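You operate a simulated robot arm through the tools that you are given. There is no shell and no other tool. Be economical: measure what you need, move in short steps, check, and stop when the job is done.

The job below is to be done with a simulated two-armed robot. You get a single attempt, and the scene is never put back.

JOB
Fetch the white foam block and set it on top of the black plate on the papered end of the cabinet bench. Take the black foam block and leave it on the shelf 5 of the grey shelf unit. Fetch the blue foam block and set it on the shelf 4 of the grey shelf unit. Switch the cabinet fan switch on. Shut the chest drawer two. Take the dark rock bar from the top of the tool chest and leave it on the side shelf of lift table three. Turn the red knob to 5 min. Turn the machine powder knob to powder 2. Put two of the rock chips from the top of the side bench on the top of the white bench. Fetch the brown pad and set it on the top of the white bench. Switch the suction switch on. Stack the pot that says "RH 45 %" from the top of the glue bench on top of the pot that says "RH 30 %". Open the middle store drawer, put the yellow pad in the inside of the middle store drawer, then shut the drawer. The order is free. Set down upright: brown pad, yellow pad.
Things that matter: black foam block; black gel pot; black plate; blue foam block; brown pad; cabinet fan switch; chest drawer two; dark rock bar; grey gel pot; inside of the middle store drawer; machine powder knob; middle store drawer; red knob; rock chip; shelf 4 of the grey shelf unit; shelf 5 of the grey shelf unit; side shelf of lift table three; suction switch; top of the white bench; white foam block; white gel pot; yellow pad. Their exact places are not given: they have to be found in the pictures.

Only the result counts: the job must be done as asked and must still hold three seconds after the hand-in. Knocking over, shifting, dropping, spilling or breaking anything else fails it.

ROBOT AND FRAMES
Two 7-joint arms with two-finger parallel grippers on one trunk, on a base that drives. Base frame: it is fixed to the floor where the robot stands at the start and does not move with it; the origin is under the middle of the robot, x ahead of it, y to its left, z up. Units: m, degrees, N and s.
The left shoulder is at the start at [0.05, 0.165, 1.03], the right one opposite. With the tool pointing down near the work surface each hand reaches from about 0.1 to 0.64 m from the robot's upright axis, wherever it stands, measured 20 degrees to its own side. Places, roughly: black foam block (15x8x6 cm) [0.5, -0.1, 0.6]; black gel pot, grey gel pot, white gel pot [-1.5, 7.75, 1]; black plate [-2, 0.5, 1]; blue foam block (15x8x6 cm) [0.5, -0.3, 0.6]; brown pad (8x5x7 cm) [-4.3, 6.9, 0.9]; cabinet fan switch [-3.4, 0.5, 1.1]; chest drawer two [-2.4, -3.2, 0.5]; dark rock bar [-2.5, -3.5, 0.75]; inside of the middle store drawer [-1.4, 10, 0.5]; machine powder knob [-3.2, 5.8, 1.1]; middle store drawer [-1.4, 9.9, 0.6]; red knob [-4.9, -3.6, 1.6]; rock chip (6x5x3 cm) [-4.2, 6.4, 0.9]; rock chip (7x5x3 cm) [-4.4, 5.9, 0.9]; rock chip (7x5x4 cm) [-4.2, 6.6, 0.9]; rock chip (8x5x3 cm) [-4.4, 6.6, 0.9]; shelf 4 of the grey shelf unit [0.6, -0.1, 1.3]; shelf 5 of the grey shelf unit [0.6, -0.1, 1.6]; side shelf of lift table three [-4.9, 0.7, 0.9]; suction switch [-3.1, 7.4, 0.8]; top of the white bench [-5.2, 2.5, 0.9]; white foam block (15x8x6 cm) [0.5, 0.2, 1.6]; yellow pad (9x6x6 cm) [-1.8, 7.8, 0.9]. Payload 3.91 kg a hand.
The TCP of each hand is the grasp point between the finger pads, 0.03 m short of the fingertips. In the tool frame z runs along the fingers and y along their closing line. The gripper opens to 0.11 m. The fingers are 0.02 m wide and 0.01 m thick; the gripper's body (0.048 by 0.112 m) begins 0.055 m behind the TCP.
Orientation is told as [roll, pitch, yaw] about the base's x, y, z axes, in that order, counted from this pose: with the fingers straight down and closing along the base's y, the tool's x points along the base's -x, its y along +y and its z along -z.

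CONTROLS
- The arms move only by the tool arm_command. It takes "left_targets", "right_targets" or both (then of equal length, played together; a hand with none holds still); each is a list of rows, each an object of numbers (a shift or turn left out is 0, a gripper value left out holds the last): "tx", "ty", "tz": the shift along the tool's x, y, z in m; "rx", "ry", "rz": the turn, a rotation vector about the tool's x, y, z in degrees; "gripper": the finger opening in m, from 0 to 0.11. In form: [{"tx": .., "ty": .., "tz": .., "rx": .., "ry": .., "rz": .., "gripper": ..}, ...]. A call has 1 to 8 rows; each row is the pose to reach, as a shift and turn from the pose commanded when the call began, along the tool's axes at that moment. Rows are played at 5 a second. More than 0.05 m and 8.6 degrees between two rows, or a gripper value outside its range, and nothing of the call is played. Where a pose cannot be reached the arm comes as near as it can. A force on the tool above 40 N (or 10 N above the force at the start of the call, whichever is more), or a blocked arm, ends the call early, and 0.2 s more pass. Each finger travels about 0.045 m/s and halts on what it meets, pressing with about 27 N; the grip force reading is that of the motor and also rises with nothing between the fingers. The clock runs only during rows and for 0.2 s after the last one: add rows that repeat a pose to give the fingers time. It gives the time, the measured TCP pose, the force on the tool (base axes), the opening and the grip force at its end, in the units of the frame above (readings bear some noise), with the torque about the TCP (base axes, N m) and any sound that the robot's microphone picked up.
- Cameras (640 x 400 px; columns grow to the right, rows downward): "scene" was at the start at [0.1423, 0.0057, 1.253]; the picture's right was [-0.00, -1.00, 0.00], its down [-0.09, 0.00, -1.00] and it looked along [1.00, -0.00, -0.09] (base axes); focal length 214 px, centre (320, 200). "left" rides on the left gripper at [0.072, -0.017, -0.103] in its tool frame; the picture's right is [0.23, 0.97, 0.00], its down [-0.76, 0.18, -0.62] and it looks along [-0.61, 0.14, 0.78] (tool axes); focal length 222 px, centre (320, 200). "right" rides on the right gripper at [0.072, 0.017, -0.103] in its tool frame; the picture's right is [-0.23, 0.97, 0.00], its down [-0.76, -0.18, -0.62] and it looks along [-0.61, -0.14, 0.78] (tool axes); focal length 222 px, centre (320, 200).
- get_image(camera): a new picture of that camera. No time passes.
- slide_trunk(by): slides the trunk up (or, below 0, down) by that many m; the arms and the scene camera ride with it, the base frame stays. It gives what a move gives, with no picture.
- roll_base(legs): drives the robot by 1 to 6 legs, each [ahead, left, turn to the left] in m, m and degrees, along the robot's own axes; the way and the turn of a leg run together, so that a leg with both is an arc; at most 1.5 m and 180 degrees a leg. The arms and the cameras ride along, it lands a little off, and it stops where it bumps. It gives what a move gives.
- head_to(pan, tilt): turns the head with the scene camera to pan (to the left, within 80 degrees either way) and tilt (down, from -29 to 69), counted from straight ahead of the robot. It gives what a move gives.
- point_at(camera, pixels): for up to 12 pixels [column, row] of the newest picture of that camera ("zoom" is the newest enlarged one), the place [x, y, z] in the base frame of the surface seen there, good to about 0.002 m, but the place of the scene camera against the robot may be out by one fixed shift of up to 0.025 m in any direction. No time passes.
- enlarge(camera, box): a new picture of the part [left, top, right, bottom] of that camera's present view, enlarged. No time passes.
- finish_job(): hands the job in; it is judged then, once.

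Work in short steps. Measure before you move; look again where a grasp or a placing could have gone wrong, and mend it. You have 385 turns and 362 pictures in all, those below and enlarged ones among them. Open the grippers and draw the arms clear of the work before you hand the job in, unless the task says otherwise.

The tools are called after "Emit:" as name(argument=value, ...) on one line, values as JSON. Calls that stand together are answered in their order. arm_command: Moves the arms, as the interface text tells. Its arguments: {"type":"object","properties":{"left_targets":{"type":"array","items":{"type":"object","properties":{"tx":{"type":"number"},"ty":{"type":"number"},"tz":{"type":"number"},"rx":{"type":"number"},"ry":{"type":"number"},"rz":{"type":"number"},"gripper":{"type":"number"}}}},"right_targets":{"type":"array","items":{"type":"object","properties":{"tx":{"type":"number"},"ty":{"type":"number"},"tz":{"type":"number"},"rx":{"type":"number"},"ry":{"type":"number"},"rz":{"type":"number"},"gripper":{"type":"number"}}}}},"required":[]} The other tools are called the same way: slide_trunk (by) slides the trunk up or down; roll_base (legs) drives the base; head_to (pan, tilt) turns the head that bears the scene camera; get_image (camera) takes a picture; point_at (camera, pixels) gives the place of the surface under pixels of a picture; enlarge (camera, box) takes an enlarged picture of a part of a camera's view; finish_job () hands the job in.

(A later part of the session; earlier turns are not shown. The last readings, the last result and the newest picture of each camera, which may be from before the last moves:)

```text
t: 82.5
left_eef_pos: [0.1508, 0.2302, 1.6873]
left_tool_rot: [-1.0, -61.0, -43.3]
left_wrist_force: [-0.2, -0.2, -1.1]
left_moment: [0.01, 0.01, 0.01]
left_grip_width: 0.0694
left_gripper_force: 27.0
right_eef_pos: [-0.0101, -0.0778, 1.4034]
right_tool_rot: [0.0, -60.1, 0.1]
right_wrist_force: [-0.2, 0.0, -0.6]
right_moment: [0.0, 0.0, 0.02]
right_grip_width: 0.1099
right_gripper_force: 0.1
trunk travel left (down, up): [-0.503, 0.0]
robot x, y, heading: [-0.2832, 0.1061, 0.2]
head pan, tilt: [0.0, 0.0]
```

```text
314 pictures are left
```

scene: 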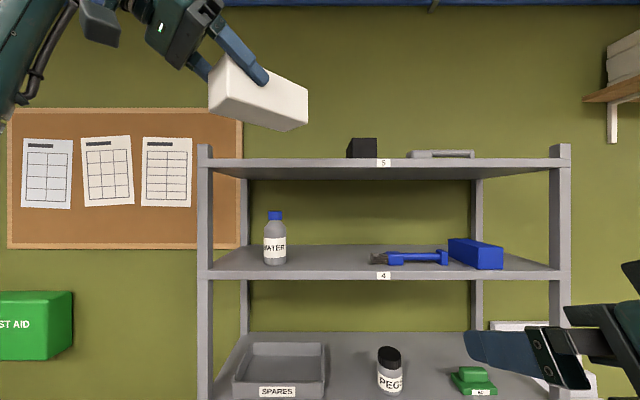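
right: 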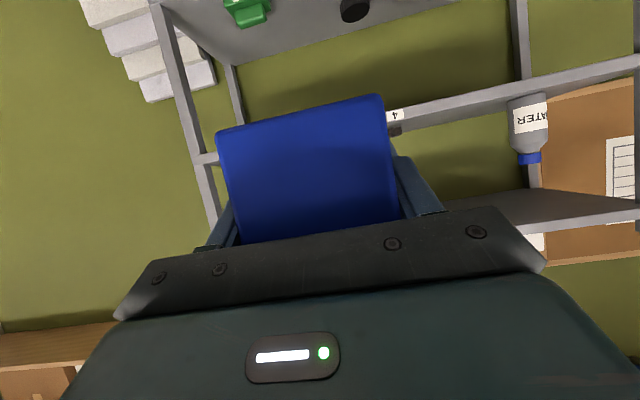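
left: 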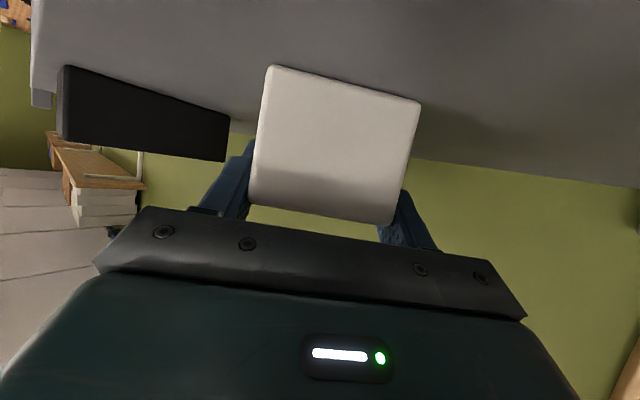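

White block is in hand and the shelf is in order. I yaw the left hand straight while lowering, and lower the trunk 0.25.

Emit:
arm_command(left_targets=[{"rx": -6.25, "rz": -3.6, "tx": 0.03, "tz": 0.0173}, {"rx": -12.5, "rz": -7.2, "tx": 0.06, "tz": 0.0346}, {"rx": -18.75, "rz": -10.8, "tx": 0.09, "tz": 0.052}, {"rx": -25, "rz": -14.4, "tx": 0.12, "tz": 0.0692}, {"rx": -31.25, "rz": -18, "tx": 0.15, "tz": 0.0865}, {"rx": -37.5, "rz": -21.6, "tx": 0.18, "tz": 0.104}])

Emit:
slide_trunk(by=-0.25)

Emit:
head_to(pan=80, tilt=15)

Emit:
get_image(camera="scene")

```text
t: 83.9
left_eef_pos: [0.1522, 0.2291, 1.4826]
left_tool_rot: [-2.1, -60.4, 1.0]
left_wrist_force: [0.2, 0.2, -1.2]
left_moment: [0.0, -0.07, 0.03]
left_grip_width: 0.0694
left_gripper_force: 27.0
right_eef_pos: [-0.0096, -0.0783, 1.4044]
right_tool_rot: [0.1, -59.8, 0.1]
right_wrist_force: [0.1, 0.5, -1.1]
right_moment: [-0.01, -0.02, -0.04]
right_grip_width: 0.1098
right_gripper_force: 0.0
trunk travel left (down, up): [-0.503, 0.0]
robot x, y, heading: [-0.2808, 0.1055, 0.2]
head pan, tilt: [0.0, 0.0]
```

```text
t: 86.5
left_eef_pos: [0.151, 0.2272, 1.2337]
left_tool_rot: [-1.9, -60.3, 0.7]
left_wrist_force: [0.6, -0.2, -0.1]
left_moment: [-0.02, 0.0, 0.0]
left_grip_width: 0.0694
left_gripper_force: 26.9
right_eef_pos: [-0.0096, -0.0786, 1.1549]
right_tool_rot: [0.1, -60.0, 0.1]
right_wrist_force: [0.3, -0.3, -0.6]
right_moment: [0.04, 0.01, 0.0]
right_grip_width: 0.1102
right_gripper_force: 0.0
trunk travel left (down, up): [-0.253, 0.25]
robot x, y, heading: [-0.2791, 0.1062, 0.5]
head pan, tilt: [0.0, 0.0]
```

```text
t: 88.0
left_eef_pos: [0.1518, 0.227, 1.2332]
left_tool_rot: [-2.0, -60.4, 0.7]
left_wrist_force: [0.4, 0.0, 0.0]
left_moment: [0.05, 0.01, 0.0]
left_grip_width: 0.0694
left_gripper_force: 27.3
right_eef_pos: [-0.01, -0.0774, 1.1529]
right_tool_rot: [0.0, -60.0, 0.0]
right_wrist_force: [0.2, -0.2, 0.9]
right_moment: [0.0, 0.02, -0.01]
right_grip_width: 0.1101
right_gripper_force: 0.1
trunk travel left (down, up): [-0.253, 0.25]
robot x, y, heading: [-0.2856, 0.1055, 0.2]
head pan, tilt: [80.0, 15.0]
```

```text
313 pictures are left
```

scene: 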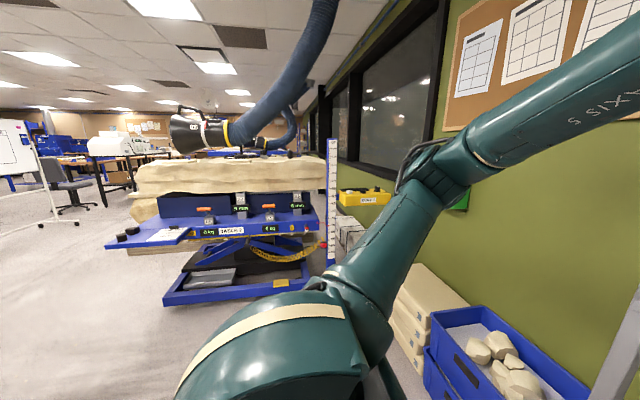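

I see a lift table to the left. I back off 0.5 m and turn left by 150° to face the bench zone around (-2,0.5).

Emit:
roll_base(legs=[[-0.4, 0, 0], [0, 0, 150]])

Emit:
head_to(pan=0, tilt=10)

Emit:
get_image(camera="scene")

```text
t: 96.7
left_eef_pos: [-1.1174, 0.2147, 1.2324]
left_tool_rot: [-1.9, -60.4, 150.9]
left_wrist_force: [0.0, 0.1, -0.7]
left_moment: [-0.01, -0.03, 0.03]
left_grip_width: 0.0693
left_gripper_force: 26.9
right_eef_pos: [-0.8233, 0.4004, 1.1533]
right_tool_rot: [-0.1, -60.0, 150.3]
right_wrist_force: [0.2, -0.9, -0.2]
right_moment: [0.01, 0.0, -0.01]
right_grip_width: 0.11
right_gripper_force: 0.1
trunk travel left (down, up): [-0.253, 0.25]
robot x, y, heading: [-0.6794, 0.1074, 150.4]
head pan, tilt: [80.0, 15.0]
```

```text
t: 98.2
left_eef_pos: [-1.1173, 0.2143, 1.2325]
left_tool_rot: [-2.0, -60.4, 150.9]
left_wrist_force: [-0.1, 0.0, -0.2]
left_moment: [0.01, -0.01, 0.01]
left_grip_width: 0.0695
left_gripper_force: 26.8
right_eef_pos: [-0.8233, 0.3994, 1.1525]
right_tool_rot: [0.0, -59.9, 150.2]
right_wrist_force: [0.3, 0.0, -0.3]
right_moment: [-0.02, 0.01, 0.01]
right_grip_width: 0.1097
right_gripper_force: 0.0
trunk travel left (down, up): [-0.253, 0.25]
robot x, y, heading: [-0.6796, 0.1038, 149.9]
head pan, tilt: [0.0, 10.0]
```

```text
312 pictures are left
```

scene: 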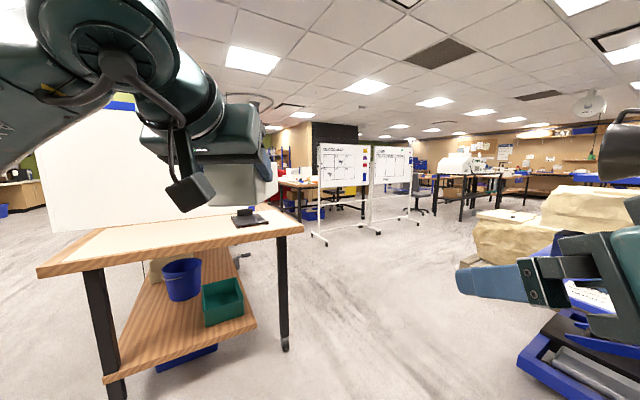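

The papered bench appears; the black item at (250,217). I zoom and measure.

Emit:
enlarge(camera="scene", box=[30, 170, 330, 330])

Emit:
point_at(camera="scene", pixels=[[250, 221], [237, 224], [268, 221], [242, 213], [200, 230], [40, 270], [300, 232], [100, 240], [285, 345], [110, 390], [240, 195]])

```text
2.13 times, centred on (180, 250) of scene
```

zoom: 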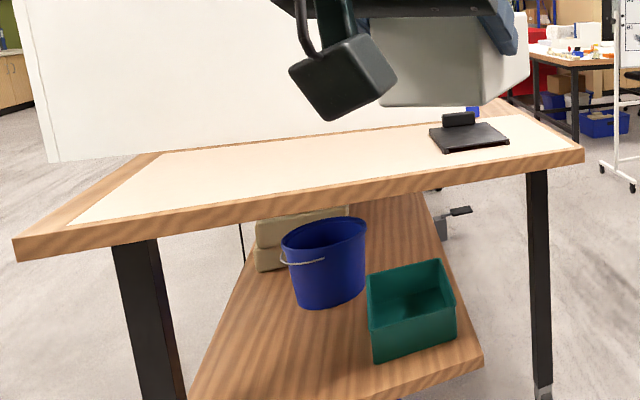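

```text
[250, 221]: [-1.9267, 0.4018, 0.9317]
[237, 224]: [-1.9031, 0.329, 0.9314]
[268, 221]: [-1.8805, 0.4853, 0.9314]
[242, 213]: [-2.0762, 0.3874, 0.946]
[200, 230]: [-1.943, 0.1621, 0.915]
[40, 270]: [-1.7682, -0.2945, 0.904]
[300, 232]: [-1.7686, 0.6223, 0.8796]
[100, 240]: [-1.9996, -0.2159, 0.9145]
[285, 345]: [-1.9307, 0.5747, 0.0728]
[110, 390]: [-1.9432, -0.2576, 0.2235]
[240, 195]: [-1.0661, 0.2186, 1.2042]
```

The plate lies around (-1.95,0.41), top z≈0.93, bench edge x≈-1.77. I turn to face -x and drive near it.

Emit:
roll_base(legs=[[0, 0, 30], [0.45, -0.424, 0]])

Emit:
head_to(pan=0, tilt=30)

Emit:
get_image(camera="scene")

```text
t: 103.1
left_eef_pos: [-1.5586, 0.3921, 1.232]
left_tool_rot: [-1.9, -60.5, -178.4]
left_wrist_force: [-0.5, 0.3, -0.3]
left_moment: [-0.03, -0.02, -0.02]
left_grip_width: 0.0693
left_gripper_force: 27.2
right_eef_pos: [-1.4024, 0.7003, 1.1545]
right_tool_rot: [0.0, -60.0, -179.1]
right_wrist_force: [-0.2, 0.3, 0.6]
right_moment: [0.01, 0.01, -0.02]
right_grip_width: 0.1101
right_gripper_force: 0.1
trunk travel left (down, up): [-0.253, 0.25]
robot x, y, heading: [-1.1278, 0.5206, -179.1]
head pan, tilt: [0.0, 10.0]
```

```text
t: 103.9
left_eef_pos: [-1.5596, 0.3915, 1.2342]
left_tool_rot: [-2.0, -60.4, -178.4]
left_wrist_force: [-0.1, 0.6, 0.1]
left_moment: [0.01, 0.0, -0.01]
left_grip_width: 0.0694
left_gripper_force: 27.2
right_eef_pos: [-1.4023, 0.6989, 1.1543]
right_tool_rot: [0.0, -60.0, -179.0]
right_wrist_force: [1.0, 0.5, 0.2]
right_moment: [0.01, 0.0, 0.0]
right_grip_width: 0.1098
right_gripper_force: 0.2
trunk travel left (down, up): [-0.253, 0.25]
robot x, y, heading: [-1.1275, 0.5199, -179.2]
head pan, tilt: [0.0, 30.0]
```

```text
310 pictures are left
```

scene: 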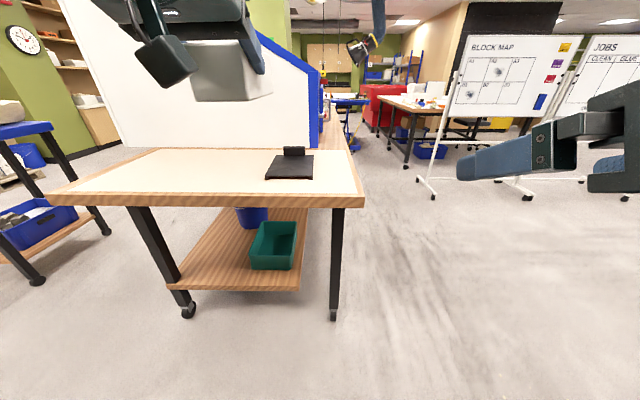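

The plate is now seen at (290,167) with a small clip at its back. I measure its corners.

Emit:
point_at(camera="scene", pixels=[[267, 178], [312, 178], [290, 167], [275, 158], [311, 158], [294, 152], [293, 147], [240, 180], [300, 196], [283, 157], [305, 157]])

Emit:
enlarge(camera="scene", box=[230, 130, 350, 210])

```text
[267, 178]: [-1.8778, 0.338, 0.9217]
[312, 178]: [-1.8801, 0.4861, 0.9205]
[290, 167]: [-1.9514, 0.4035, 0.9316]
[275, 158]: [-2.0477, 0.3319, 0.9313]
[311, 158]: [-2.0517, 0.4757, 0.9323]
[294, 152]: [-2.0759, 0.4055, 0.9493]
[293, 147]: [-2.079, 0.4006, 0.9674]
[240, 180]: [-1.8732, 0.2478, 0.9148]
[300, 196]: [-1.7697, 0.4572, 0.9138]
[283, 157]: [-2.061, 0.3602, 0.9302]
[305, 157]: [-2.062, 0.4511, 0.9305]
```

```text
5.00 times, centred on (290, 170) of scene
```

zoom: 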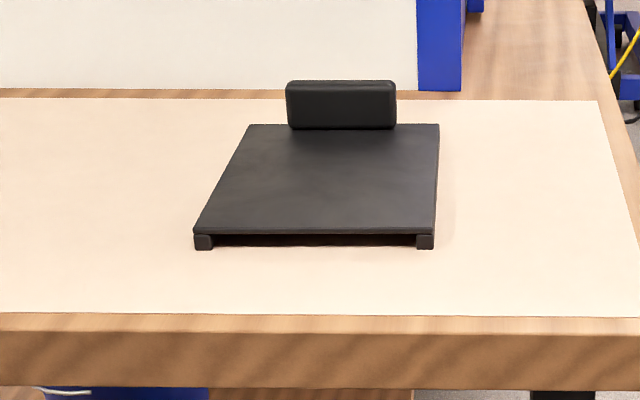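

Plate true centre ≈(-1.947,0.41), top ≈0.928. I drive 0.29 ahead with a slight right shift, keeping the hand high.

Emit:
roll_base(legs=[[0.29, -0.012, -0.8]])

Emit:
arm_command(left_targets=[{"rx": -1.9, "tx": 0.02, "tz": 0.02}, {"rx": -1.9, "tx": 0.05, "tz": 0.05}, {"rx": -1.9, "tx": 0.08, "tz": 0.08}, {"rx": -1.9, "tx": 0.11, "tz": 0.105}, {"rx": -1.9, "tx": 0.135, "tz": 0.13}])

Emit:
get_image(camera="scene")

Emit:
get_image(camera="left")

```text
t: 105.9
left_eef_pos: [-1.8475, 0.408, 1.2333]
left_tool_rot: [-2.0, -60.4, -179.3]
left_wrist_force: [-0.6, 0.6, -0.1]
left_moment: [-0.01, -0.04, 0.04]
left_grip_width: 0.0694
left_gripper_force: 27.3
right_eef_pos: [-1.6842, 0.7146, 1.1545]
right_tool_rot: [-0.1, -59.8, 180.0]
right_wrist_force: [-0.1, -0.1, 0.0]
right_moment: [0.03, -0.03, -0.02]
right_grip_width: 0.1102
right_gripper_force: 0.0
trunk travel left (down, up): [-0.253, 0.25]
robot x, y, heading: [-1.4131, 0.529, -179.8]
head pan, tilt: [0.0, 30.0]
```

```text
t: 107.1
left_eef_pos: [-1.8931, 0.4132, 1.0526]
left_tool_rot: [-0.2, -60.4, -179.3]
left_wrist_force: [0.4, -0.5, -0.9]
left_moment: [0.01, -0.04, -0.01]
left_grip_width: 0.0693
left_gripper_force: 27.2
right_eef_pos: [-1.6836, 0.7141, 1.1542]
right_tool_rot: [0.0, -60.0, -179.9]
right_wrist_force: [0.0, 0.2, 0.4]
right_moment: [-0.03, 0.0, 0.03]
right_grip_width: 0.1097
right_gripper_force: 0.1
trunk travel left (down, up): [-0.253, 0.25]
robot x, y, heading: [-1.4145, 0.5245, -180.0]
head pan, tilt: [0.0, 30.0]
```

```text
308 pictures are left
```

scene: 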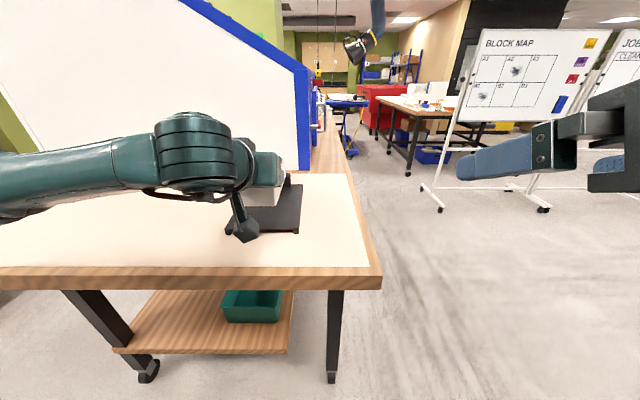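

```text
307 pictures are left
```

left: 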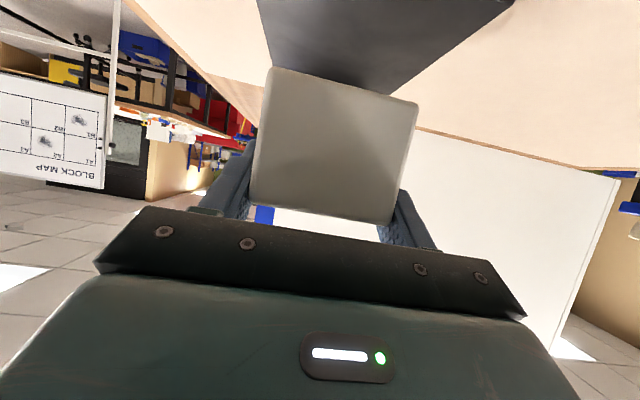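

I use the left camera to verify plate position and height.

Emit:
point_at(camera="left", pixels=[[340, 50], [272, 50], [440, 45], [265, 30], [470, 30], [450, 80], [385, 85]])

```text
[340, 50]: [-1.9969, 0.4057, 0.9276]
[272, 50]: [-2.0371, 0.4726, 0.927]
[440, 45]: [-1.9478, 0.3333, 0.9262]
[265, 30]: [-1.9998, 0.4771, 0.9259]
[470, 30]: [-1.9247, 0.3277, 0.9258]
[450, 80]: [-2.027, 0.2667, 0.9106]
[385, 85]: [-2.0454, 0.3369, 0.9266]
```

Plate top z=0.927, y 0.325–0.48. I lower 7 cm with a 1 cm shift toward -y.

Emit:
arm_command(left_targets=[{"tx": 0.02, "ty": 0.008, "tz": 0.014}, {"tx": 0.04, "ty": 0.008, "tz": 0.028}, {"tx": 0.058, "ty": 0.008, "tz": 0.0405}, {"tx": 0.058, "ty": 0.008, "tz": 0.0405}])

Emit:
get_image(camera="left")

```text
t: 108.1
left_eef_pos: [-1.8984, 0.404, 0.9833]
left_tool_rot: [-0.1, -60.4, -179.3]
left_wrist_force: [0.5, -0.4, 0.6]
left_moment: [0.0, -0.01, 0.0]
left_grip_width: 0.0691
left_gripper_force: 26.9
right_eef_pos: [-1.6846, 0.7137, 1.1536]
right_tool_rot: [-0.1, -60.0, 180.0]
right_wrist_force: [-0.2, 0.5, 0.3]
right_moment: [0.02, -0.04, -0.02]
right_grip_width: 0.1102
right_gripper_force: 0.0
trunk travel left (down, up): [-0.253, 0.25]
robot x, y, heading: [-1.4115, 0.529, -179.9]
head pan, tilt: [0.0, 30.0]
```

```text
306 pictures are left
```

left: 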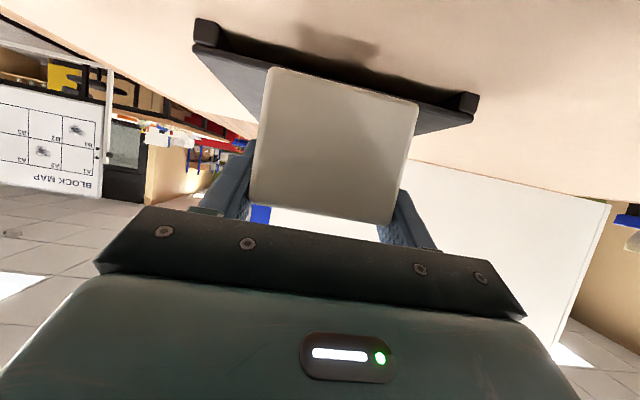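

Close above the plate; I lower 5 mm, release, then retreat.

Emit:
arm_command(left_targets=[{"tx": 0.0048, "tz": 0.0028}, {"tx": 0.0048, "tz": 0.0028, "gripper": 0.11}, {"tx": 0.0048, "tz": 0.0028, "gripper": 0.11}, {"tx": 0.0048, "tz": 0.0028, "gripper": 0.11}, {"tx": 0.0048, "tz": 0.0028, "gripper": 0.11}, {"tx": 0.0048, "tz": 0.0028, "gripper": 0.11}])

Emit:
roll_base(legs=[[-0.25, 0, 0]])

Emit:
get_image(camera="scene")

```text
t: 109.5
left_eef_pos: [-1.899, 0.4037, 0.978]
left_tool_rot: [-0.1, -60.4, -179.2]
left_wrist_force: [0.3, -0.3, -0.6]
left_moment: [-0.03, -0.03, 0.0]
left_grip_width: 0.1101
left_gripper_force: 0.1
right_eef_pos: [-1.6843, 0.7137, 1.1544]
right_tool_rot: [-0.1, -60.1, 180.0]
right_wrist_force: [0.0, -0.3, 0.6]
right_moment: [0.02, -0.02, 0.04]
right_grip_width: 0.1098
right_gripper_force: 0.1
trunk travel left (down, up): [-0.253, 0.25]
robot x, y, heading: [-1.4137, 0.5274, -179.9]
head pan, tilt: [0.0, 30.0]
```

```text
t: 111.3
left_eef_pos: [-1.6476, 0.4048, 0.9774]
left_tool_rot: [-0.1, -60.5, -179.3]
left_wrist_force: [-0.2, 0.0, 1.1]
left_moment: [0.01, -0.02, 0.0]
left_grip_width: 0.1101
left_gripper_force: 0.0
right_eef_pos: [-1.4322, 0.7144, 1.1534]
right_tool_rot: [0.0, -60.0, 180.0]
right_wrist_force: [0.1, 0.5, -0.1]
right_moment: [-0.02, -0.03, 0.03]
right_grip_width: 0.1098
right_gripper_force: 0.0
trunk travel left (down, up): [-0.253, 0.25]
robot x, y, heading: [-1.1629, 0.5302, -180.0]
head pan, tilt: [0.0, 30.0]
```

```text
305 pictures are left
```

scene: 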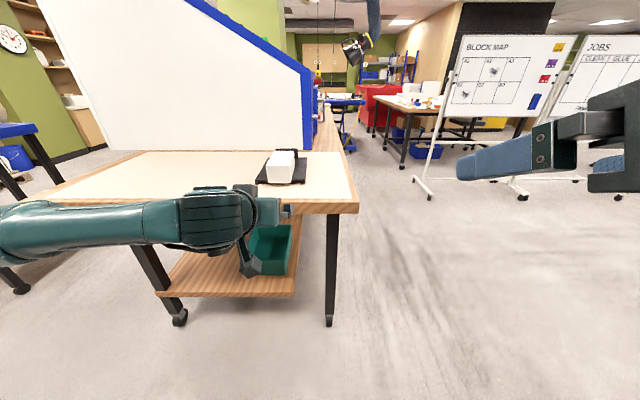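

White block sits on the plate. I raise/retract the left hand and measure obstacles on the +y side of the bench for driving.

Emit:
arm_command(left_targets=[{"tx": -0.0226, "tz": -0.041}, {"tx": -0.0452, "tz": -0.082}, {"tx": -0.068, "tz": -0.122}, {"tx": -0.09, "tz": -0.163}, {"tx": -0.113, "tz": -0.204}])

Emit:
point_at(camera="scene", pixels=[[430, 197], [517, 197], [402, 165], [360, 200], [345, 150], [320, 75], [340, 100], [305, 150], [322, 112], [500, 130], [440, 100]])

Emit:
enlarge(camera="scene", box=[260, 30, 460, 160])

```text
t: 112.5
left_eef_pos: [-1.5233, 0.4049, 1.176]
left_tool_rot: [-0.1, -60.3, -179.4]
left_wrist_force: [-0.9, 0.6, 0.6]
left_moment: [0.01, 0.03, 0.01]
left_grip_width: 0.1099
left_gripper_force: 0.0
right_eef_pos: [-1.4316, 0.7135, 1.1532]
right_tool_rot: [0.0, -60.0, 179.9]
right_wrist_force: [0.0, -0.2, 0.0]
right_moment: [0.01, 0.02, 0.0]
right_grip_width: 0.11
right_gripper_force: 0.0
trunk travel left (down, up): [-0.253, 0.25]
robot x, y, heading: [-1.1601, 0.533, -180.0]
head pan, tilt: [0.0, 30.0]
```

```text
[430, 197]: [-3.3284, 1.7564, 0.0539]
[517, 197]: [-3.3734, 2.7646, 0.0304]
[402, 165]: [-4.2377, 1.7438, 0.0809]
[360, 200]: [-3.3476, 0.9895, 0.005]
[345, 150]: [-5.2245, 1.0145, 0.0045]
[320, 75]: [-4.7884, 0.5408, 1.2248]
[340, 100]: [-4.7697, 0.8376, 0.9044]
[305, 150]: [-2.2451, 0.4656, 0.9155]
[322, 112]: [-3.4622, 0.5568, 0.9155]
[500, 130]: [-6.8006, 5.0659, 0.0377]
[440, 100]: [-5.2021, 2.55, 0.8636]
```

```text
3.08 times, centred on (360, 95) of scene
```

zoom: 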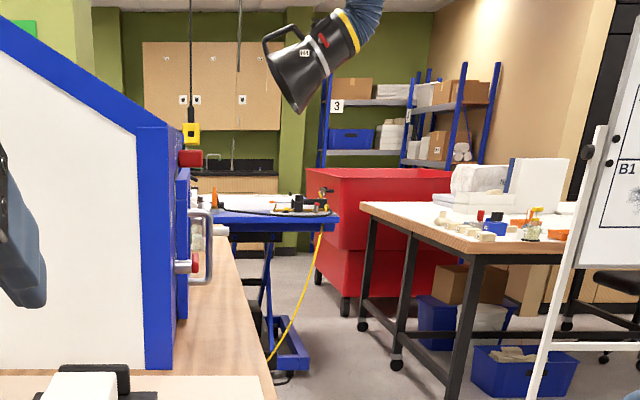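

The cabinet opens toward +y with its blue frame. I shift to the aisle y≈1.15, drive along to x≈-3.2, and look at the frame.

Emit:
roll_base(legs=[[0, -0.63, 0], [1.0, 0, 0], [0.9, 0, 0]])

Emit:
head_to(pan=60, tilt=10)

Emit:
get_image(camera="scene")

```text
t: 125.1
left_eef_pos: [-3.4079, 1.0736, 1.1762]
left_tool_rot: [-0.1, -60.4, 179.1]
left_wrist_force: [-0.5, 0.3, 0.6]
left_moment: [0.05, -0.01, 0.04]
left_grip_width: 0.1102
left_gripper_force: 0.1
right_eef_pos: [-3.3087, 1.3807, 1.1539]
right_tool_rot: [0.0, -60.0, 178.6]
right_wrist_force: [0.5, 0.5, 0.8]
right_moment: [0.0, -0.01, 0.02]
right_grip_width: 0.1099
right_gripper_force: 0.0
trunk travel left (down, up): [-0.253, 0.25]
robot x, y, heading: [-3.0393, 1.1846, 178.4]
head pan, tilt: [0.0, 30.0]
```

```text
t: 126.4
left_eef_pos: [-3.4094, 1.0725, 1.1757]
left_tool_rot: [-0.1, -60.4, 179.2]
left_wrist_force: [-0.5, -0.4, 0.2]
left_moment: [0.0, 0.02, 0.01]
left_grip_width: 0.1098
left_gripper_force: 0.1
right_eef_pos: [-3.3093, 1.3813, 1.1547]
right_tool_rot: [0.0, -60.0, 178.5]
right_wrist_force: [-0.3, 1.2, 0.1]
right_moment: [0.03, -0.02, 0.01]
right_grip_width: 0.1102
right_gripper_force: 0.0
trunk travel left (down, up): [-0.253, 0.25]
robot x, y, heading: [-3.0436, 1.1874, 178.5]
head pan, tilt: [60.0, 10.0]
```

```text
303 pictures are left
```

scene: 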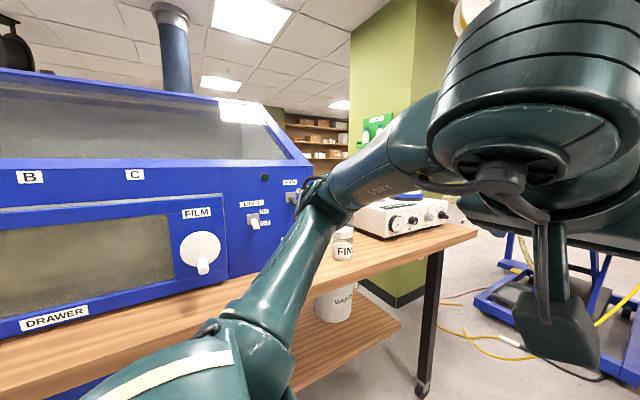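

Switches at (255,215) and (292,195). I turn the robot to face the cabinet and look closer.

Emit:
roll_base(legs=[[0.2, 0.0, 0], [0, 0, 91]])

Emit:
head_to(pan=0, tilt=15)

Emit:
get_image(camera="scene")

Emit:
enlarge(camera="scene", box=[230, 140, 430, 270])

```text
t: 131.9
left_eef_pos: [-3.1132, 0.83, 1.1751]
left_tool_rot: [-0.1, -60.3, -89.0]
left_wrist_force: [-0.4, 0.2, 0.0]
left_moment: [-0.02, 0.02, 0.02]
left_grip_width: 0.11
left_gripper_force: 0.1
right_eef_pos: [-3.4252, 0.921, 1.1533]
right_tool_rot: [0.0, -60.0, -89.7]
right_wrist_force: [-0.3, -0.5, -0.8]
right_moment: [-0.02, -0.04, 0.02]
right_grip_width: 0.1101
right_gripper_force: 0.2
trunk travel left (down, up): [-0.253, 0.25]
robot x, y, heading: [-3.2388, 1.193, -89.8]
head pan, tilt: [60.0, 10.0]
```

```text
t: 133.2
left_eef_pos: [-3.1139, 0.8294, 1.1764]
left_tool_rot: [-0.2, -60.4, -89.0]
left_wrist_force: [0.3, 0.6, -0.3]
left_moment: [0.03, 0.06, 0.01]
left_grip_width: 0.1101
left_gripper_force: 0.0
right_eef_pos: [-3.4234, 0.9192, 1.1538]
right_tool_rot: [0.0, -60.0, -89.7]
right_wrist_force: [1.1, -0.4, -0.1]
right_moment: [0.05, 0.0, 0.0]
right_grip_width: 0.1103
right_gripper_force: 0.0
trunk travel left (down, up): [-0.253, 0.25]
robot x, y, heading: [-3.2375, 1.1897, -89.7]
head pan, tilt: [0.0, 15.0]
```

```text
302 pictures are left
```

scene: 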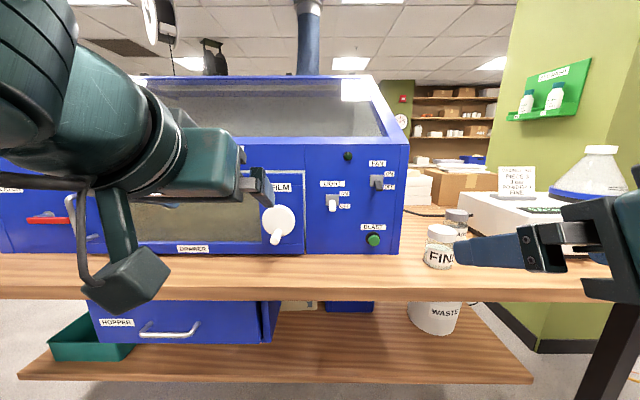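

```text
3.08 times, centred on (330, 205) of scene
```

zoom: 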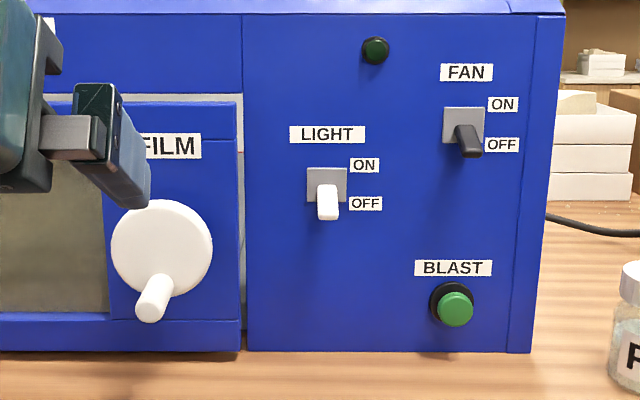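

FAN lever hangs down (OFF) at zoom (468,143). I measure the lever, plate and panel.

Emit:
point_at(camera="zoom", pixels=[[463, 115], [468, 130], [470, 145], [474, 155], [448, 120], [500, 180], [430, 130], [462, 135]])

Emit:
get_image(camera="right")

```text
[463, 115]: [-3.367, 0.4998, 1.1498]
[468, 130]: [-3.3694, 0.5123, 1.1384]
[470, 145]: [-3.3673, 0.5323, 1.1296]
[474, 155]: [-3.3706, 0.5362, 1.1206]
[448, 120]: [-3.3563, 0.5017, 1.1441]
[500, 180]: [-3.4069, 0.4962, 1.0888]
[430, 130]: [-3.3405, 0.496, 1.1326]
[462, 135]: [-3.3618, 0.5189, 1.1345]
```

```text
300 pictures are left
```

right: 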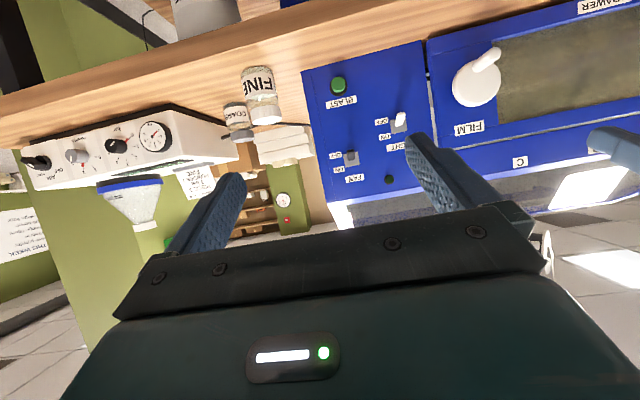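

I measure the lever also in the right camera, at (350,157).

Emit:
enlarge(camera="right", box=[310, 120, 390, 200])

```text
5.00 times, centred on (350, 160) of right
```

zoom: 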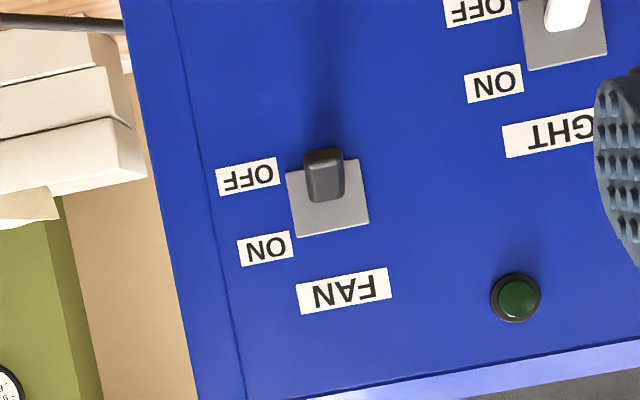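

Emit:
point_at(camera="zoom", pixels=[[322, 155], [325, 175], [325, 195], [325, 215], [300, 215], [400, 230]])

```text
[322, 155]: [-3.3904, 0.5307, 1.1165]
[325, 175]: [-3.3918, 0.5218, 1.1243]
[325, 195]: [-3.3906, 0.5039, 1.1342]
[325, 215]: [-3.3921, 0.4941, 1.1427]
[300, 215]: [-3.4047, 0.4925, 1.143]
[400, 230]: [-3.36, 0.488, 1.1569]
```

Right camera gives lever tip ≈(-3.390,0.533,1.114), pivot ≈(0.497,1.137); the scene camera is offset by a fixed world shift ≈(+0.021,+0.004,+0.004). I make the right hand horizontal with closed fingers, then approach below the lever.

Emit:
arm_command(right_targets=[{"ry": -8, "gripper": 0}, {"ry": -16, "gripper": 0}, {"ry": -24, "gripper": 0}, {"ry": -30, "gripper": 0}, {"ry": -30, "gripper": 0}, {"ry": -30, "gripper": 0}])

Emit:
arm_command(right_targets=[{"tx": 0.0115, "ty": 0.0055, "tz": 0.045}, {"tx": 0.023, "ty": 0.011, "tz": 0.09}, {"tx": 0.0345, "ty": 0.0165, "tz": 0.135}, {"tx": 0.046, "ty": 0.022, "tz": 0.18}, {"tx": 0.0575, "ty": 0.0275, "tz": 0.225}, {"tx": 0.069, "ty": 0.0325, "tz": 0.27}, {"tx": 0.069, "ty": 0.0325, "tz": 0.31}])

Emit:
get_image(camera="right")

Emit:
get_image(camera="scene")

```text
t: 134.6
left_eef_pos: [-3.1152, 0.8302, 1.1775]
left_tool_rot: [-0.1, -60.3, -89.0]
left_wrist_force: [-0.1, -0.7, -0.3]
left_moment: [0.01, -0.02, -0.02]
left_grip_width: 0.1103
left_gripper_force: 0.0
right_eef_pos: [-3.3893, 0.9025, 1.2412]
right_tool_rot: [-9.6, -90.1, -80.1]
right_wrist_force: [0.7, 0.1, 0.2]
right_moment: [-0.01, 0.0, -0.01]
right_grip_width: 0.0001
right_gripper_force: 13.9
right hand out of reach, approached as far as the arm can: row 1, 2, 3, 4, 5, 6
trunk travel left (down, up): [-0.253, 0.25]
robot x, y, heading: [-3.2416, 1.1927, -89.5]
head pan, tilt: [0.0, 15.0]
```

```text
t: 136.2
left_eef_pos: [-3.1142, 0.8291, 1.176]
left_tool_rot: [0.0, -60.4, -89.0]
left_wrist_force: [-0.1, -0.4, 0.1]
left_moment: [-0.01, -0.02, 0.0]
left_grip_width: 0.1099
left_gripper_force: 0.1
right_eef_pos: [-3.3565, 0.5932, 1.1686]
right_tool_rot: [-58.9, -90.0, -30.7]
right_wrist_force: [0.2, 1.1, -0.6]
right_moment: [0.01, 0.03, -0.01]
right_grip_width: 0.0001
right_gripper_force: 27.4
trunk travel left (down, up): [-0.253, 0.25]
robot x, y, heading: [-3.241, 1.1895, -89.7]
head pan, tilt: [0.0, 15.0]
```

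```text
298 pictures are left
```

right: 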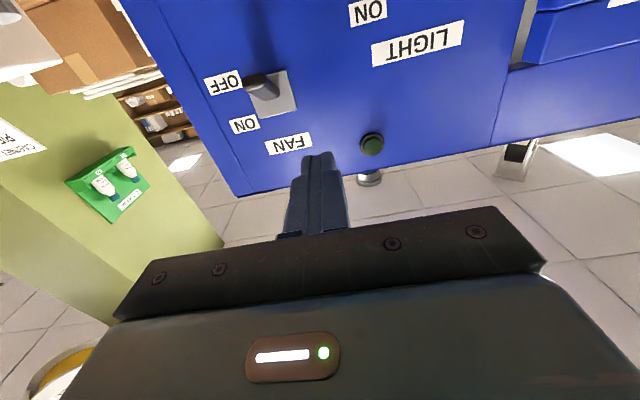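

```text
297 pictures are left
```

scene: 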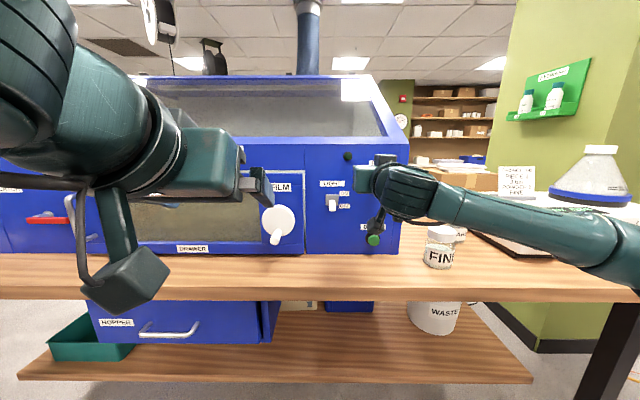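

TCP is at (-3.357,0.593,1.169), still clear of the panel. I move down and sideways to beneath the lever.

Emit:
arm_command(right_targets=[{"tx": 0.04, "ty": -0.017}, {"tx": 0.084, "ty": -0.0345}, {"tx": 0.084, "ty": -0.0345}])

Emit:
get_image(camera="right")

```text
t: 137.0
left_eef_pos: [-3.116, 0.8285, 1.1757]
left_tool_rot: [0.2, -60.3, -89.3]
left_wrist_force: [-0.4, -0.6, 1.0]
left_moment: [0.01, -0.02, 0.04]
left_grip_width: 0.1098
left_gripper_force: 0.1
right_eef_pos: [-3.391, 0.5904, 1.0829]
right_tool_rot: [56.9, -89.8, -146.7]
right_wrist_force: [-0.5, 0.2, -0.7]
right_moment: [-0.02, -0.01, 0.03]
right_grip_width: 0.0
right_gripper_force: 26.6
trunk travel left (down, up): [-0.253, 0.25]
robot x, y, heading: [-3.2399, 1.1906, -89.6]
head pan, tilt: [0.0, 15.0]
```

```text
296 pictures are left
```

right: 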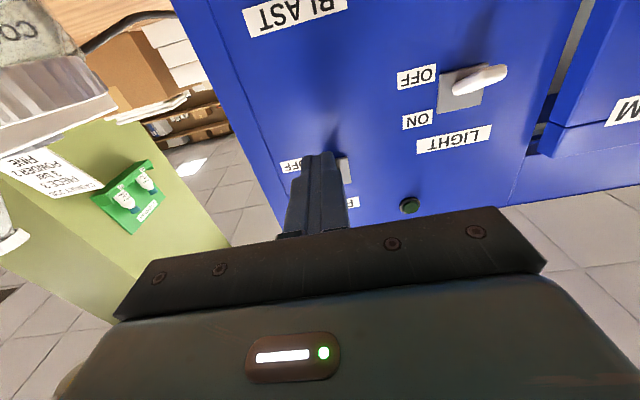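

Now I advance 5.2 cm under the lever, then raise 6.2 cm in small steps.

Emit:
arm_command(right_targets=[{"tz": 0.03}, {"tz": 0.052}, {"tz": 0.052, "tx": -0.015}, {"tz": 0.052, "tx": -0.03}, {"tz": 0.052, "tx": -0.045}, {"tz": 0.052, "tx": -0.058}, {"tz": 0.052, "tx": -0.066}, {"tz": 0.052, "tx": -0.066}])

Emit:
enlarge(camera="right", box=[220, 80, 460, 240])

```text
t: 138.5
left_eef_pos: [-3.1147, 0.8301, 1.176]
left_tool_rot: [-0.1, -60.4, -89.2]
left_wrist_force: [0.1, -1.0, 0.0]
left_moment: [-0.03, -0.02, -0.02]
left_grip_width: 0.1099
left_gripper_force: 0.0
right_eef_pos: [-3.3889, 0.5399, 1.1304]
right_tool_rot: [-3.7, -88.0, -85.8]
right_wrist_force: [-1.4, 2.2, -5.6]
right_moment: [0.16, -0.02, -0.1]
right_grip_width: 0.0
right_gripper_force: 27.1
trunk travel left (down, up): [-0.253, 0.25]
robot x, y, heading: [-3.2457, 1.1923, -89.5]
head pan, tilt: [0.0, 15.0]
stopped in row 7 (right hand): the force on the tool passed its limit (the readings are from after the stop); the commanded pose is now the measured one
```

```text
2.50 times, centred on (340, 160) of right
```

zoom: 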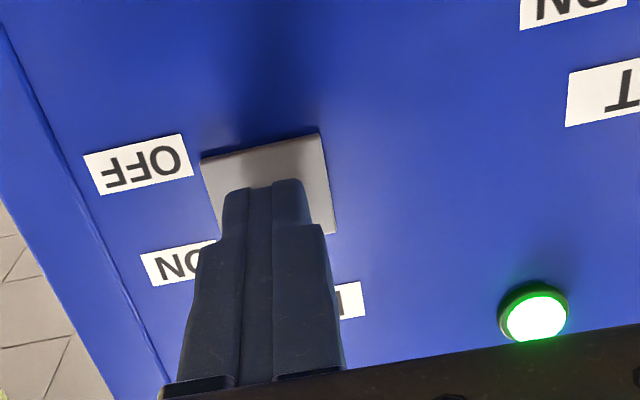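

The lamp lit green: fan is on. I drop the finger slightly and retreat, then verify.

Emit:
arm_command(right_targets=[{"tx": 0.008}, {"tx": 0.01, "tz": -0.04}, {"tx": 0.01, "tz": -0.08}, {"tx": 0.01, "tz": -0.12}])

Emit:
enlarge(camera="scene", box=[280, 130, 440, 260])

```text
t: 139.5
left_eef_pos: [-3.1133, 0.8302, 1.176]
left_tool_rot: [-0.1, -60.4, -88.9]
left_wrist_force: [0.5, -0.1, -0.8]
left_moment: [0.01, -0.03, -0.03]
left_grip_width: 0.11
left_gripper_force: 0.0
right_eef_pos: [-3.3896, 0.6637, 1.1256]
right_tool_rot: [-5.9, -88.3, -83.6]
right_wrist_force: [0.4, -0.7, -0.3]
right_moment: [-0.02, 0.02, -0.03]
right_grip_width: 0.0001
right_gripper_force: 27.2
trunk travel left (down, up): [-0.253, 0.25]
robot x, y, heading: [-3.2402, 1.1954, -89.3]
head pan, tilt: [0.0, 15.0]
```

```text
3.08 times, centred on (360, 195) of scene
```

zoom: 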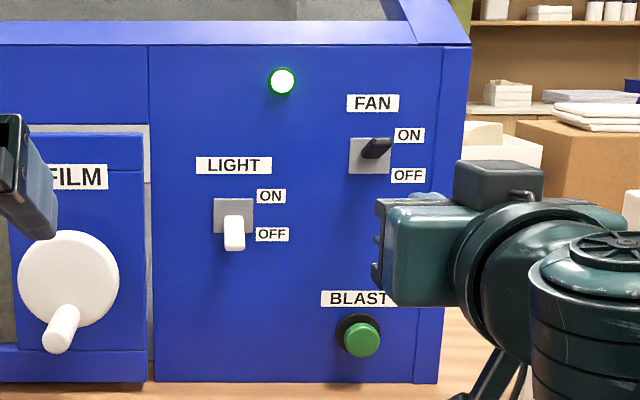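

Fan is ON. I draw the right hand back, then strafe left (+x) along the aisle to x≈-1.1 and look south.

Emit:
arm_command(right_targets=[{"tz": -0.04}, {"tz": -0.08}, {"tz": -0.12}, {"tz": -0.15, "tx": -0.02}, {"tz": -0.15, "tx": -0.04}])

Emit:
roll_base(legs=[[0, 1.1, 0], [0, 1.1, 0]])

Emit:
head_to(pan=0, tilt=15)

Emit:
get_image(camera="scene")

```text
t: 140.7
left_eef_pos: [-3.1149, 0.8305, 1.1764]
left_tool_rot: [-0.1, -60.4, -89.0]
left_wrist_force: [0.0, 0.6, 0.8]
left_moment: [-0.02, 0.01, 0.03]
left_grip_width: 0.11
left_gripper_force: 0.1
right_eef_pos: [-3.3855, 0.8034, 1.1788]
right_tool_rot: [-4.7, -88.1, -84.7]
right_wrist_force: [-0.6, 0.1, 0.3]
right_moment: [0.0, 0.01, 0.01]
right_grip_width: 0.0
right_gripper_force: 26.9
right hand out of reach, approached as far as the arm can: row 3, 4, 5
trunk travel left (down, up): [-0.253, 0.25]
robot x, y, heading: [-3.2427, 1.1884, -89.5]
head pan, tilt: [0.0, 15.0]
```

```text
t: 151.6
left_eef_pos: [-0.9, 0.8441, 1.1755]
left_tool_rot: [-0.1, -60.4, -88.6]
left_wrist_force: [-0.2, 0.5, -0.2]
left_moment: [0.0, 0.0, -0.01]
left_grip_width: 0.1101
left_gripper_force: 0.1
right_eef_pos: [-1.1711, 0.8149, 1.1796]
right_tool_rot: [-5.0, -88.2, -84.1]
right_wrist_force: [0.0, 0.6, 0.2]
right_moment: [0.01, -0.01, 0.0]
right_grip_width: 0.0
right_gripper_force: 27.6
trunk travel left (down, up): [-0.253, 0.25]
robot x, y, heading: [-1.0263, 1.2047, -89.2]
head pan, tilt: [0.0, 15.0]
```

```text
t: 152.2
left_eef_pos: [-0.9004, 0.8444, 1.1767]
left_tool_rot: [-0.1, -60.4, -88.6]
left_wrist_force: [0.3, 0.3, 0.1]
left_moment: [0.02, 0.0, -0.01]
left_grip_width: 0.1097
left_gripper_force: 0.1
right_eef_pos: [-1.1707, 0.8147, 1.1786]
right_tool_rot: [-4.4, -88.2, -84.7]
right_wrist_force: [-0.1, 0.1, -0.6]
right_moment: [-0.01, -0.01, 0.0]
right_grip_width: 0.0001
right_gripper_force: 26.7
trunk travel left (down, up): [-0.253, 0.25]
robot x, y, heading: [-1.0285, 1.2063, -89.2]
head pan, tilt: [0.0, 15.0]
```

```text
293 pictures are left
```

scene: 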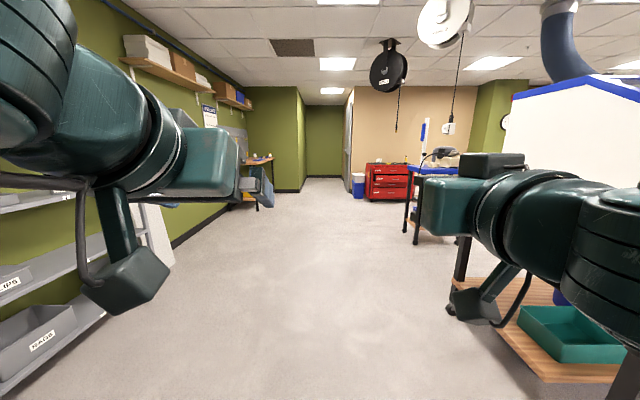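

Red tool chest visible at (387,183). Path ahead is clear; I measure the chest and blue table, then drive ahead.

Emit:
point_at(camera="scene", pixels=[[366, 170], [405, 180], [387, 166], [375, 198], [410, 228], [415, 175], [430, 175], [355, 180]])

Emit:
roll_base(legs=[[1.4, -0.1, 0], [1.1, -0.15, 0]])

Emit:
head_to(pan=-40, tilt=18)

Emit:
get_image(camera="scene")

```text
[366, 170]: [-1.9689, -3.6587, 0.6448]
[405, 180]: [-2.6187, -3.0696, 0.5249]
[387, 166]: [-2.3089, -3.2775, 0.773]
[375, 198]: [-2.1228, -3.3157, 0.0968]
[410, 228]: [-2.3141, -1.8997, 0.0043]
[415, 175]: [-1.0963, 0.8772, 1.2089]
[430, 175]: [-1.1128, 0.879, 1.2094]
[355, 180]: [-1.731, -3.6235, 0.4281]
```

```text
t: 164.8
left_eef_pos: [-1.1407, -1.7207, 1.1754]
left_tool_rot: [-0.1, -60.4, -89.1]
left_wrist_force: [0.7, 0.4, 1.5]
left_moment: [-0.01, -0.02, -0.02]
left_grip_width: 0.1102
left_gripper_force: 0.1
right_eef_pos: [-1.4137, -1.7483, 1.1792]
right_tool_rot: [-4.6, -88.2, -84.8]
right_wrist_force: [0.6, -0.5, 0.0]
right_moment: [-0.02, -0.02, -0.02]
right_grip_width: 0.0
right_gripper_force: 26.8
trunk travel left (down, up): [-0.253, 0.25]
robot x, y, heading: [-1.2645, -1.356, -89.9]
head pan, tilt: [0.0, 15.0]
```

```text
t: 165.8
left_eef_pos: [-1.1403, -1.7209, 1.1758]
left_tool_rot: [-0.1, -60.4, -89.1]
left_wrist_force: [0.0, -0.7, 0.4]
left_moment: [-0.01, 0.03, -0.05]
left_grip_width: 0.1099
left_gripper_force: 0.0
right_eef_pos: [-1.4129, -1.7479, 1.1791]
right_tool_rot: [-4.5, -88.2, -85.1]
right_wrist_force: [-0.8, 0.4, 0.5]
right_moment: [-0.01, -0.02, -0.01]
right_grip_width: 0.0
right_gripper_force: 26.8
trunk travel left (down, up): [-0.253, 0.25]
robot x, y, heading: [-1.2673, -1.3592, -89.7]
head pan, tilt: [-40.0, 18.0]
```

```text
292 pictures are left
```

scene: 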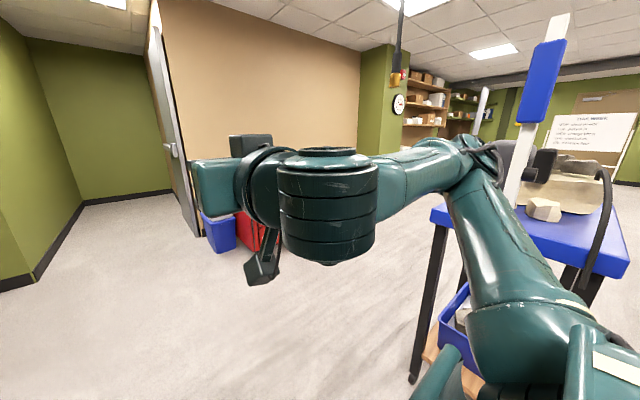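

I drive ahead to y≈-2.3, then strafe right to x≈-2.3 facing the chest.

Emit:
roll_base(legs=[[0.95, 0, 0], [0, -0.9, 0]])

Emit:
head_to(pan=0, tilt=40)

Emit:
get_image(camera="scene")

```text
t: 175.2
left_eef_pos: [-2.0424, -2.6724, 1.1764]
left_tool_rot: [-0.1, -60.5, -89.0]
left_wrist_force: [0.4, -0.1, -0.2]
left_moment: [0.01, -0.02, 0.01]
left_grip_width: 0.1101
left_gripper_force: 0.1
right_eef_pos: [-2.3141, -2.7018, 1.1787]
right_tool_rot: [-4.3, -88.1, -85.0]
right_wrist_force: [-0.8, 0.8, -0.4]
right_moment: [0.02, 0.03, -0.03]
right_grip_width: 0.0
right_gripper_force: 27.1
trunk travel left (down, up): [-0.253, 0.25]
robot x, y, heading: [-2.1686, -2.3114, -89.5]
head pan, tilt: [-40.0, 18.0]
```

```text
t: 176.2
left_eef_pos: [-2.0408, -2.672, 1.1768]
left_tool_rot: [-0.1, -60.3, -88.9]
left_wrist_force: [-0.8, 0.7, 1.1]
left_moment: [-0.01, -0.02, -0.02]
left_grip_width: 0.1102
left_gripper_force: 0.1
right_eef_pos: [-2.3134, -2.7011, 1.179]
right_tool_rot: [-4.5, -88.2, -84.8]
right_wrist_force: [-1.4, -0.3, 0.5]
right_moment: [0.01, -0.02, 0.02]
right_grip_width: 0.0
right_gripper_force: 27.2
trunk travel left (down, up): [-0.253, 0.25]
robot x, y, heading: [-2.1657, -2.3098, -89.5]
head pan, tilt: [0.0, 40.0]
```

```text
291 pictures are left
```

scene: 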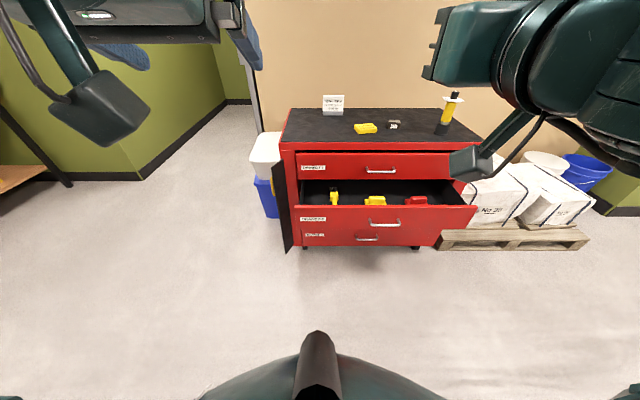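

Drawer two is open; a dark item is at (393,125). I zoom.

Emit:
enlarge(camera="scene", box=[270, 80, 490, 260])

Emit:
point_at(camera="scene", pixels=[[388, 125], [399, 125], [393, 121], [393, 129], [340, 228], [384, 224], [470, 210], [300, 212], [298, 155], [460, 165], [380, 140], [365, 128]])

```text
2.22 times, centred on (380, 170) of scene
```

zoom: 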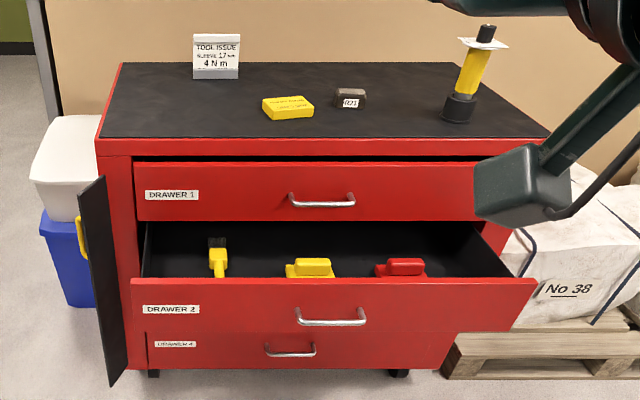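

```text
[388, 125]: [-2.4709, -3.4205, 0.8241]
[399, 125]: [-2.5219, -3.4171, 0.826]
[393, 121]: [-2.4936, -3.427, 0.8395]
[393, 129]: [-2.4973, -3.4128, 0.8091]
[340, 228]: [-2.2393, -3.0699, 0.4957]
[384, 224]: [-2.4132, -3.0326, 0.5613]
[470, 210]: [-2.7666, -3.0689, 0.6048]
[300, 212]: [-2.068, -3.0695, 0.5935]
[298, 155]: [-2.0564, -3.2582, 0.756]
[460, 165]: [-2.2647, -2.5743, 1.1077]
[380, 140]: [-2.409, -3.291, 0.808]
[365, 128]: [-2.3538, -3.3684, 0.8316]
```

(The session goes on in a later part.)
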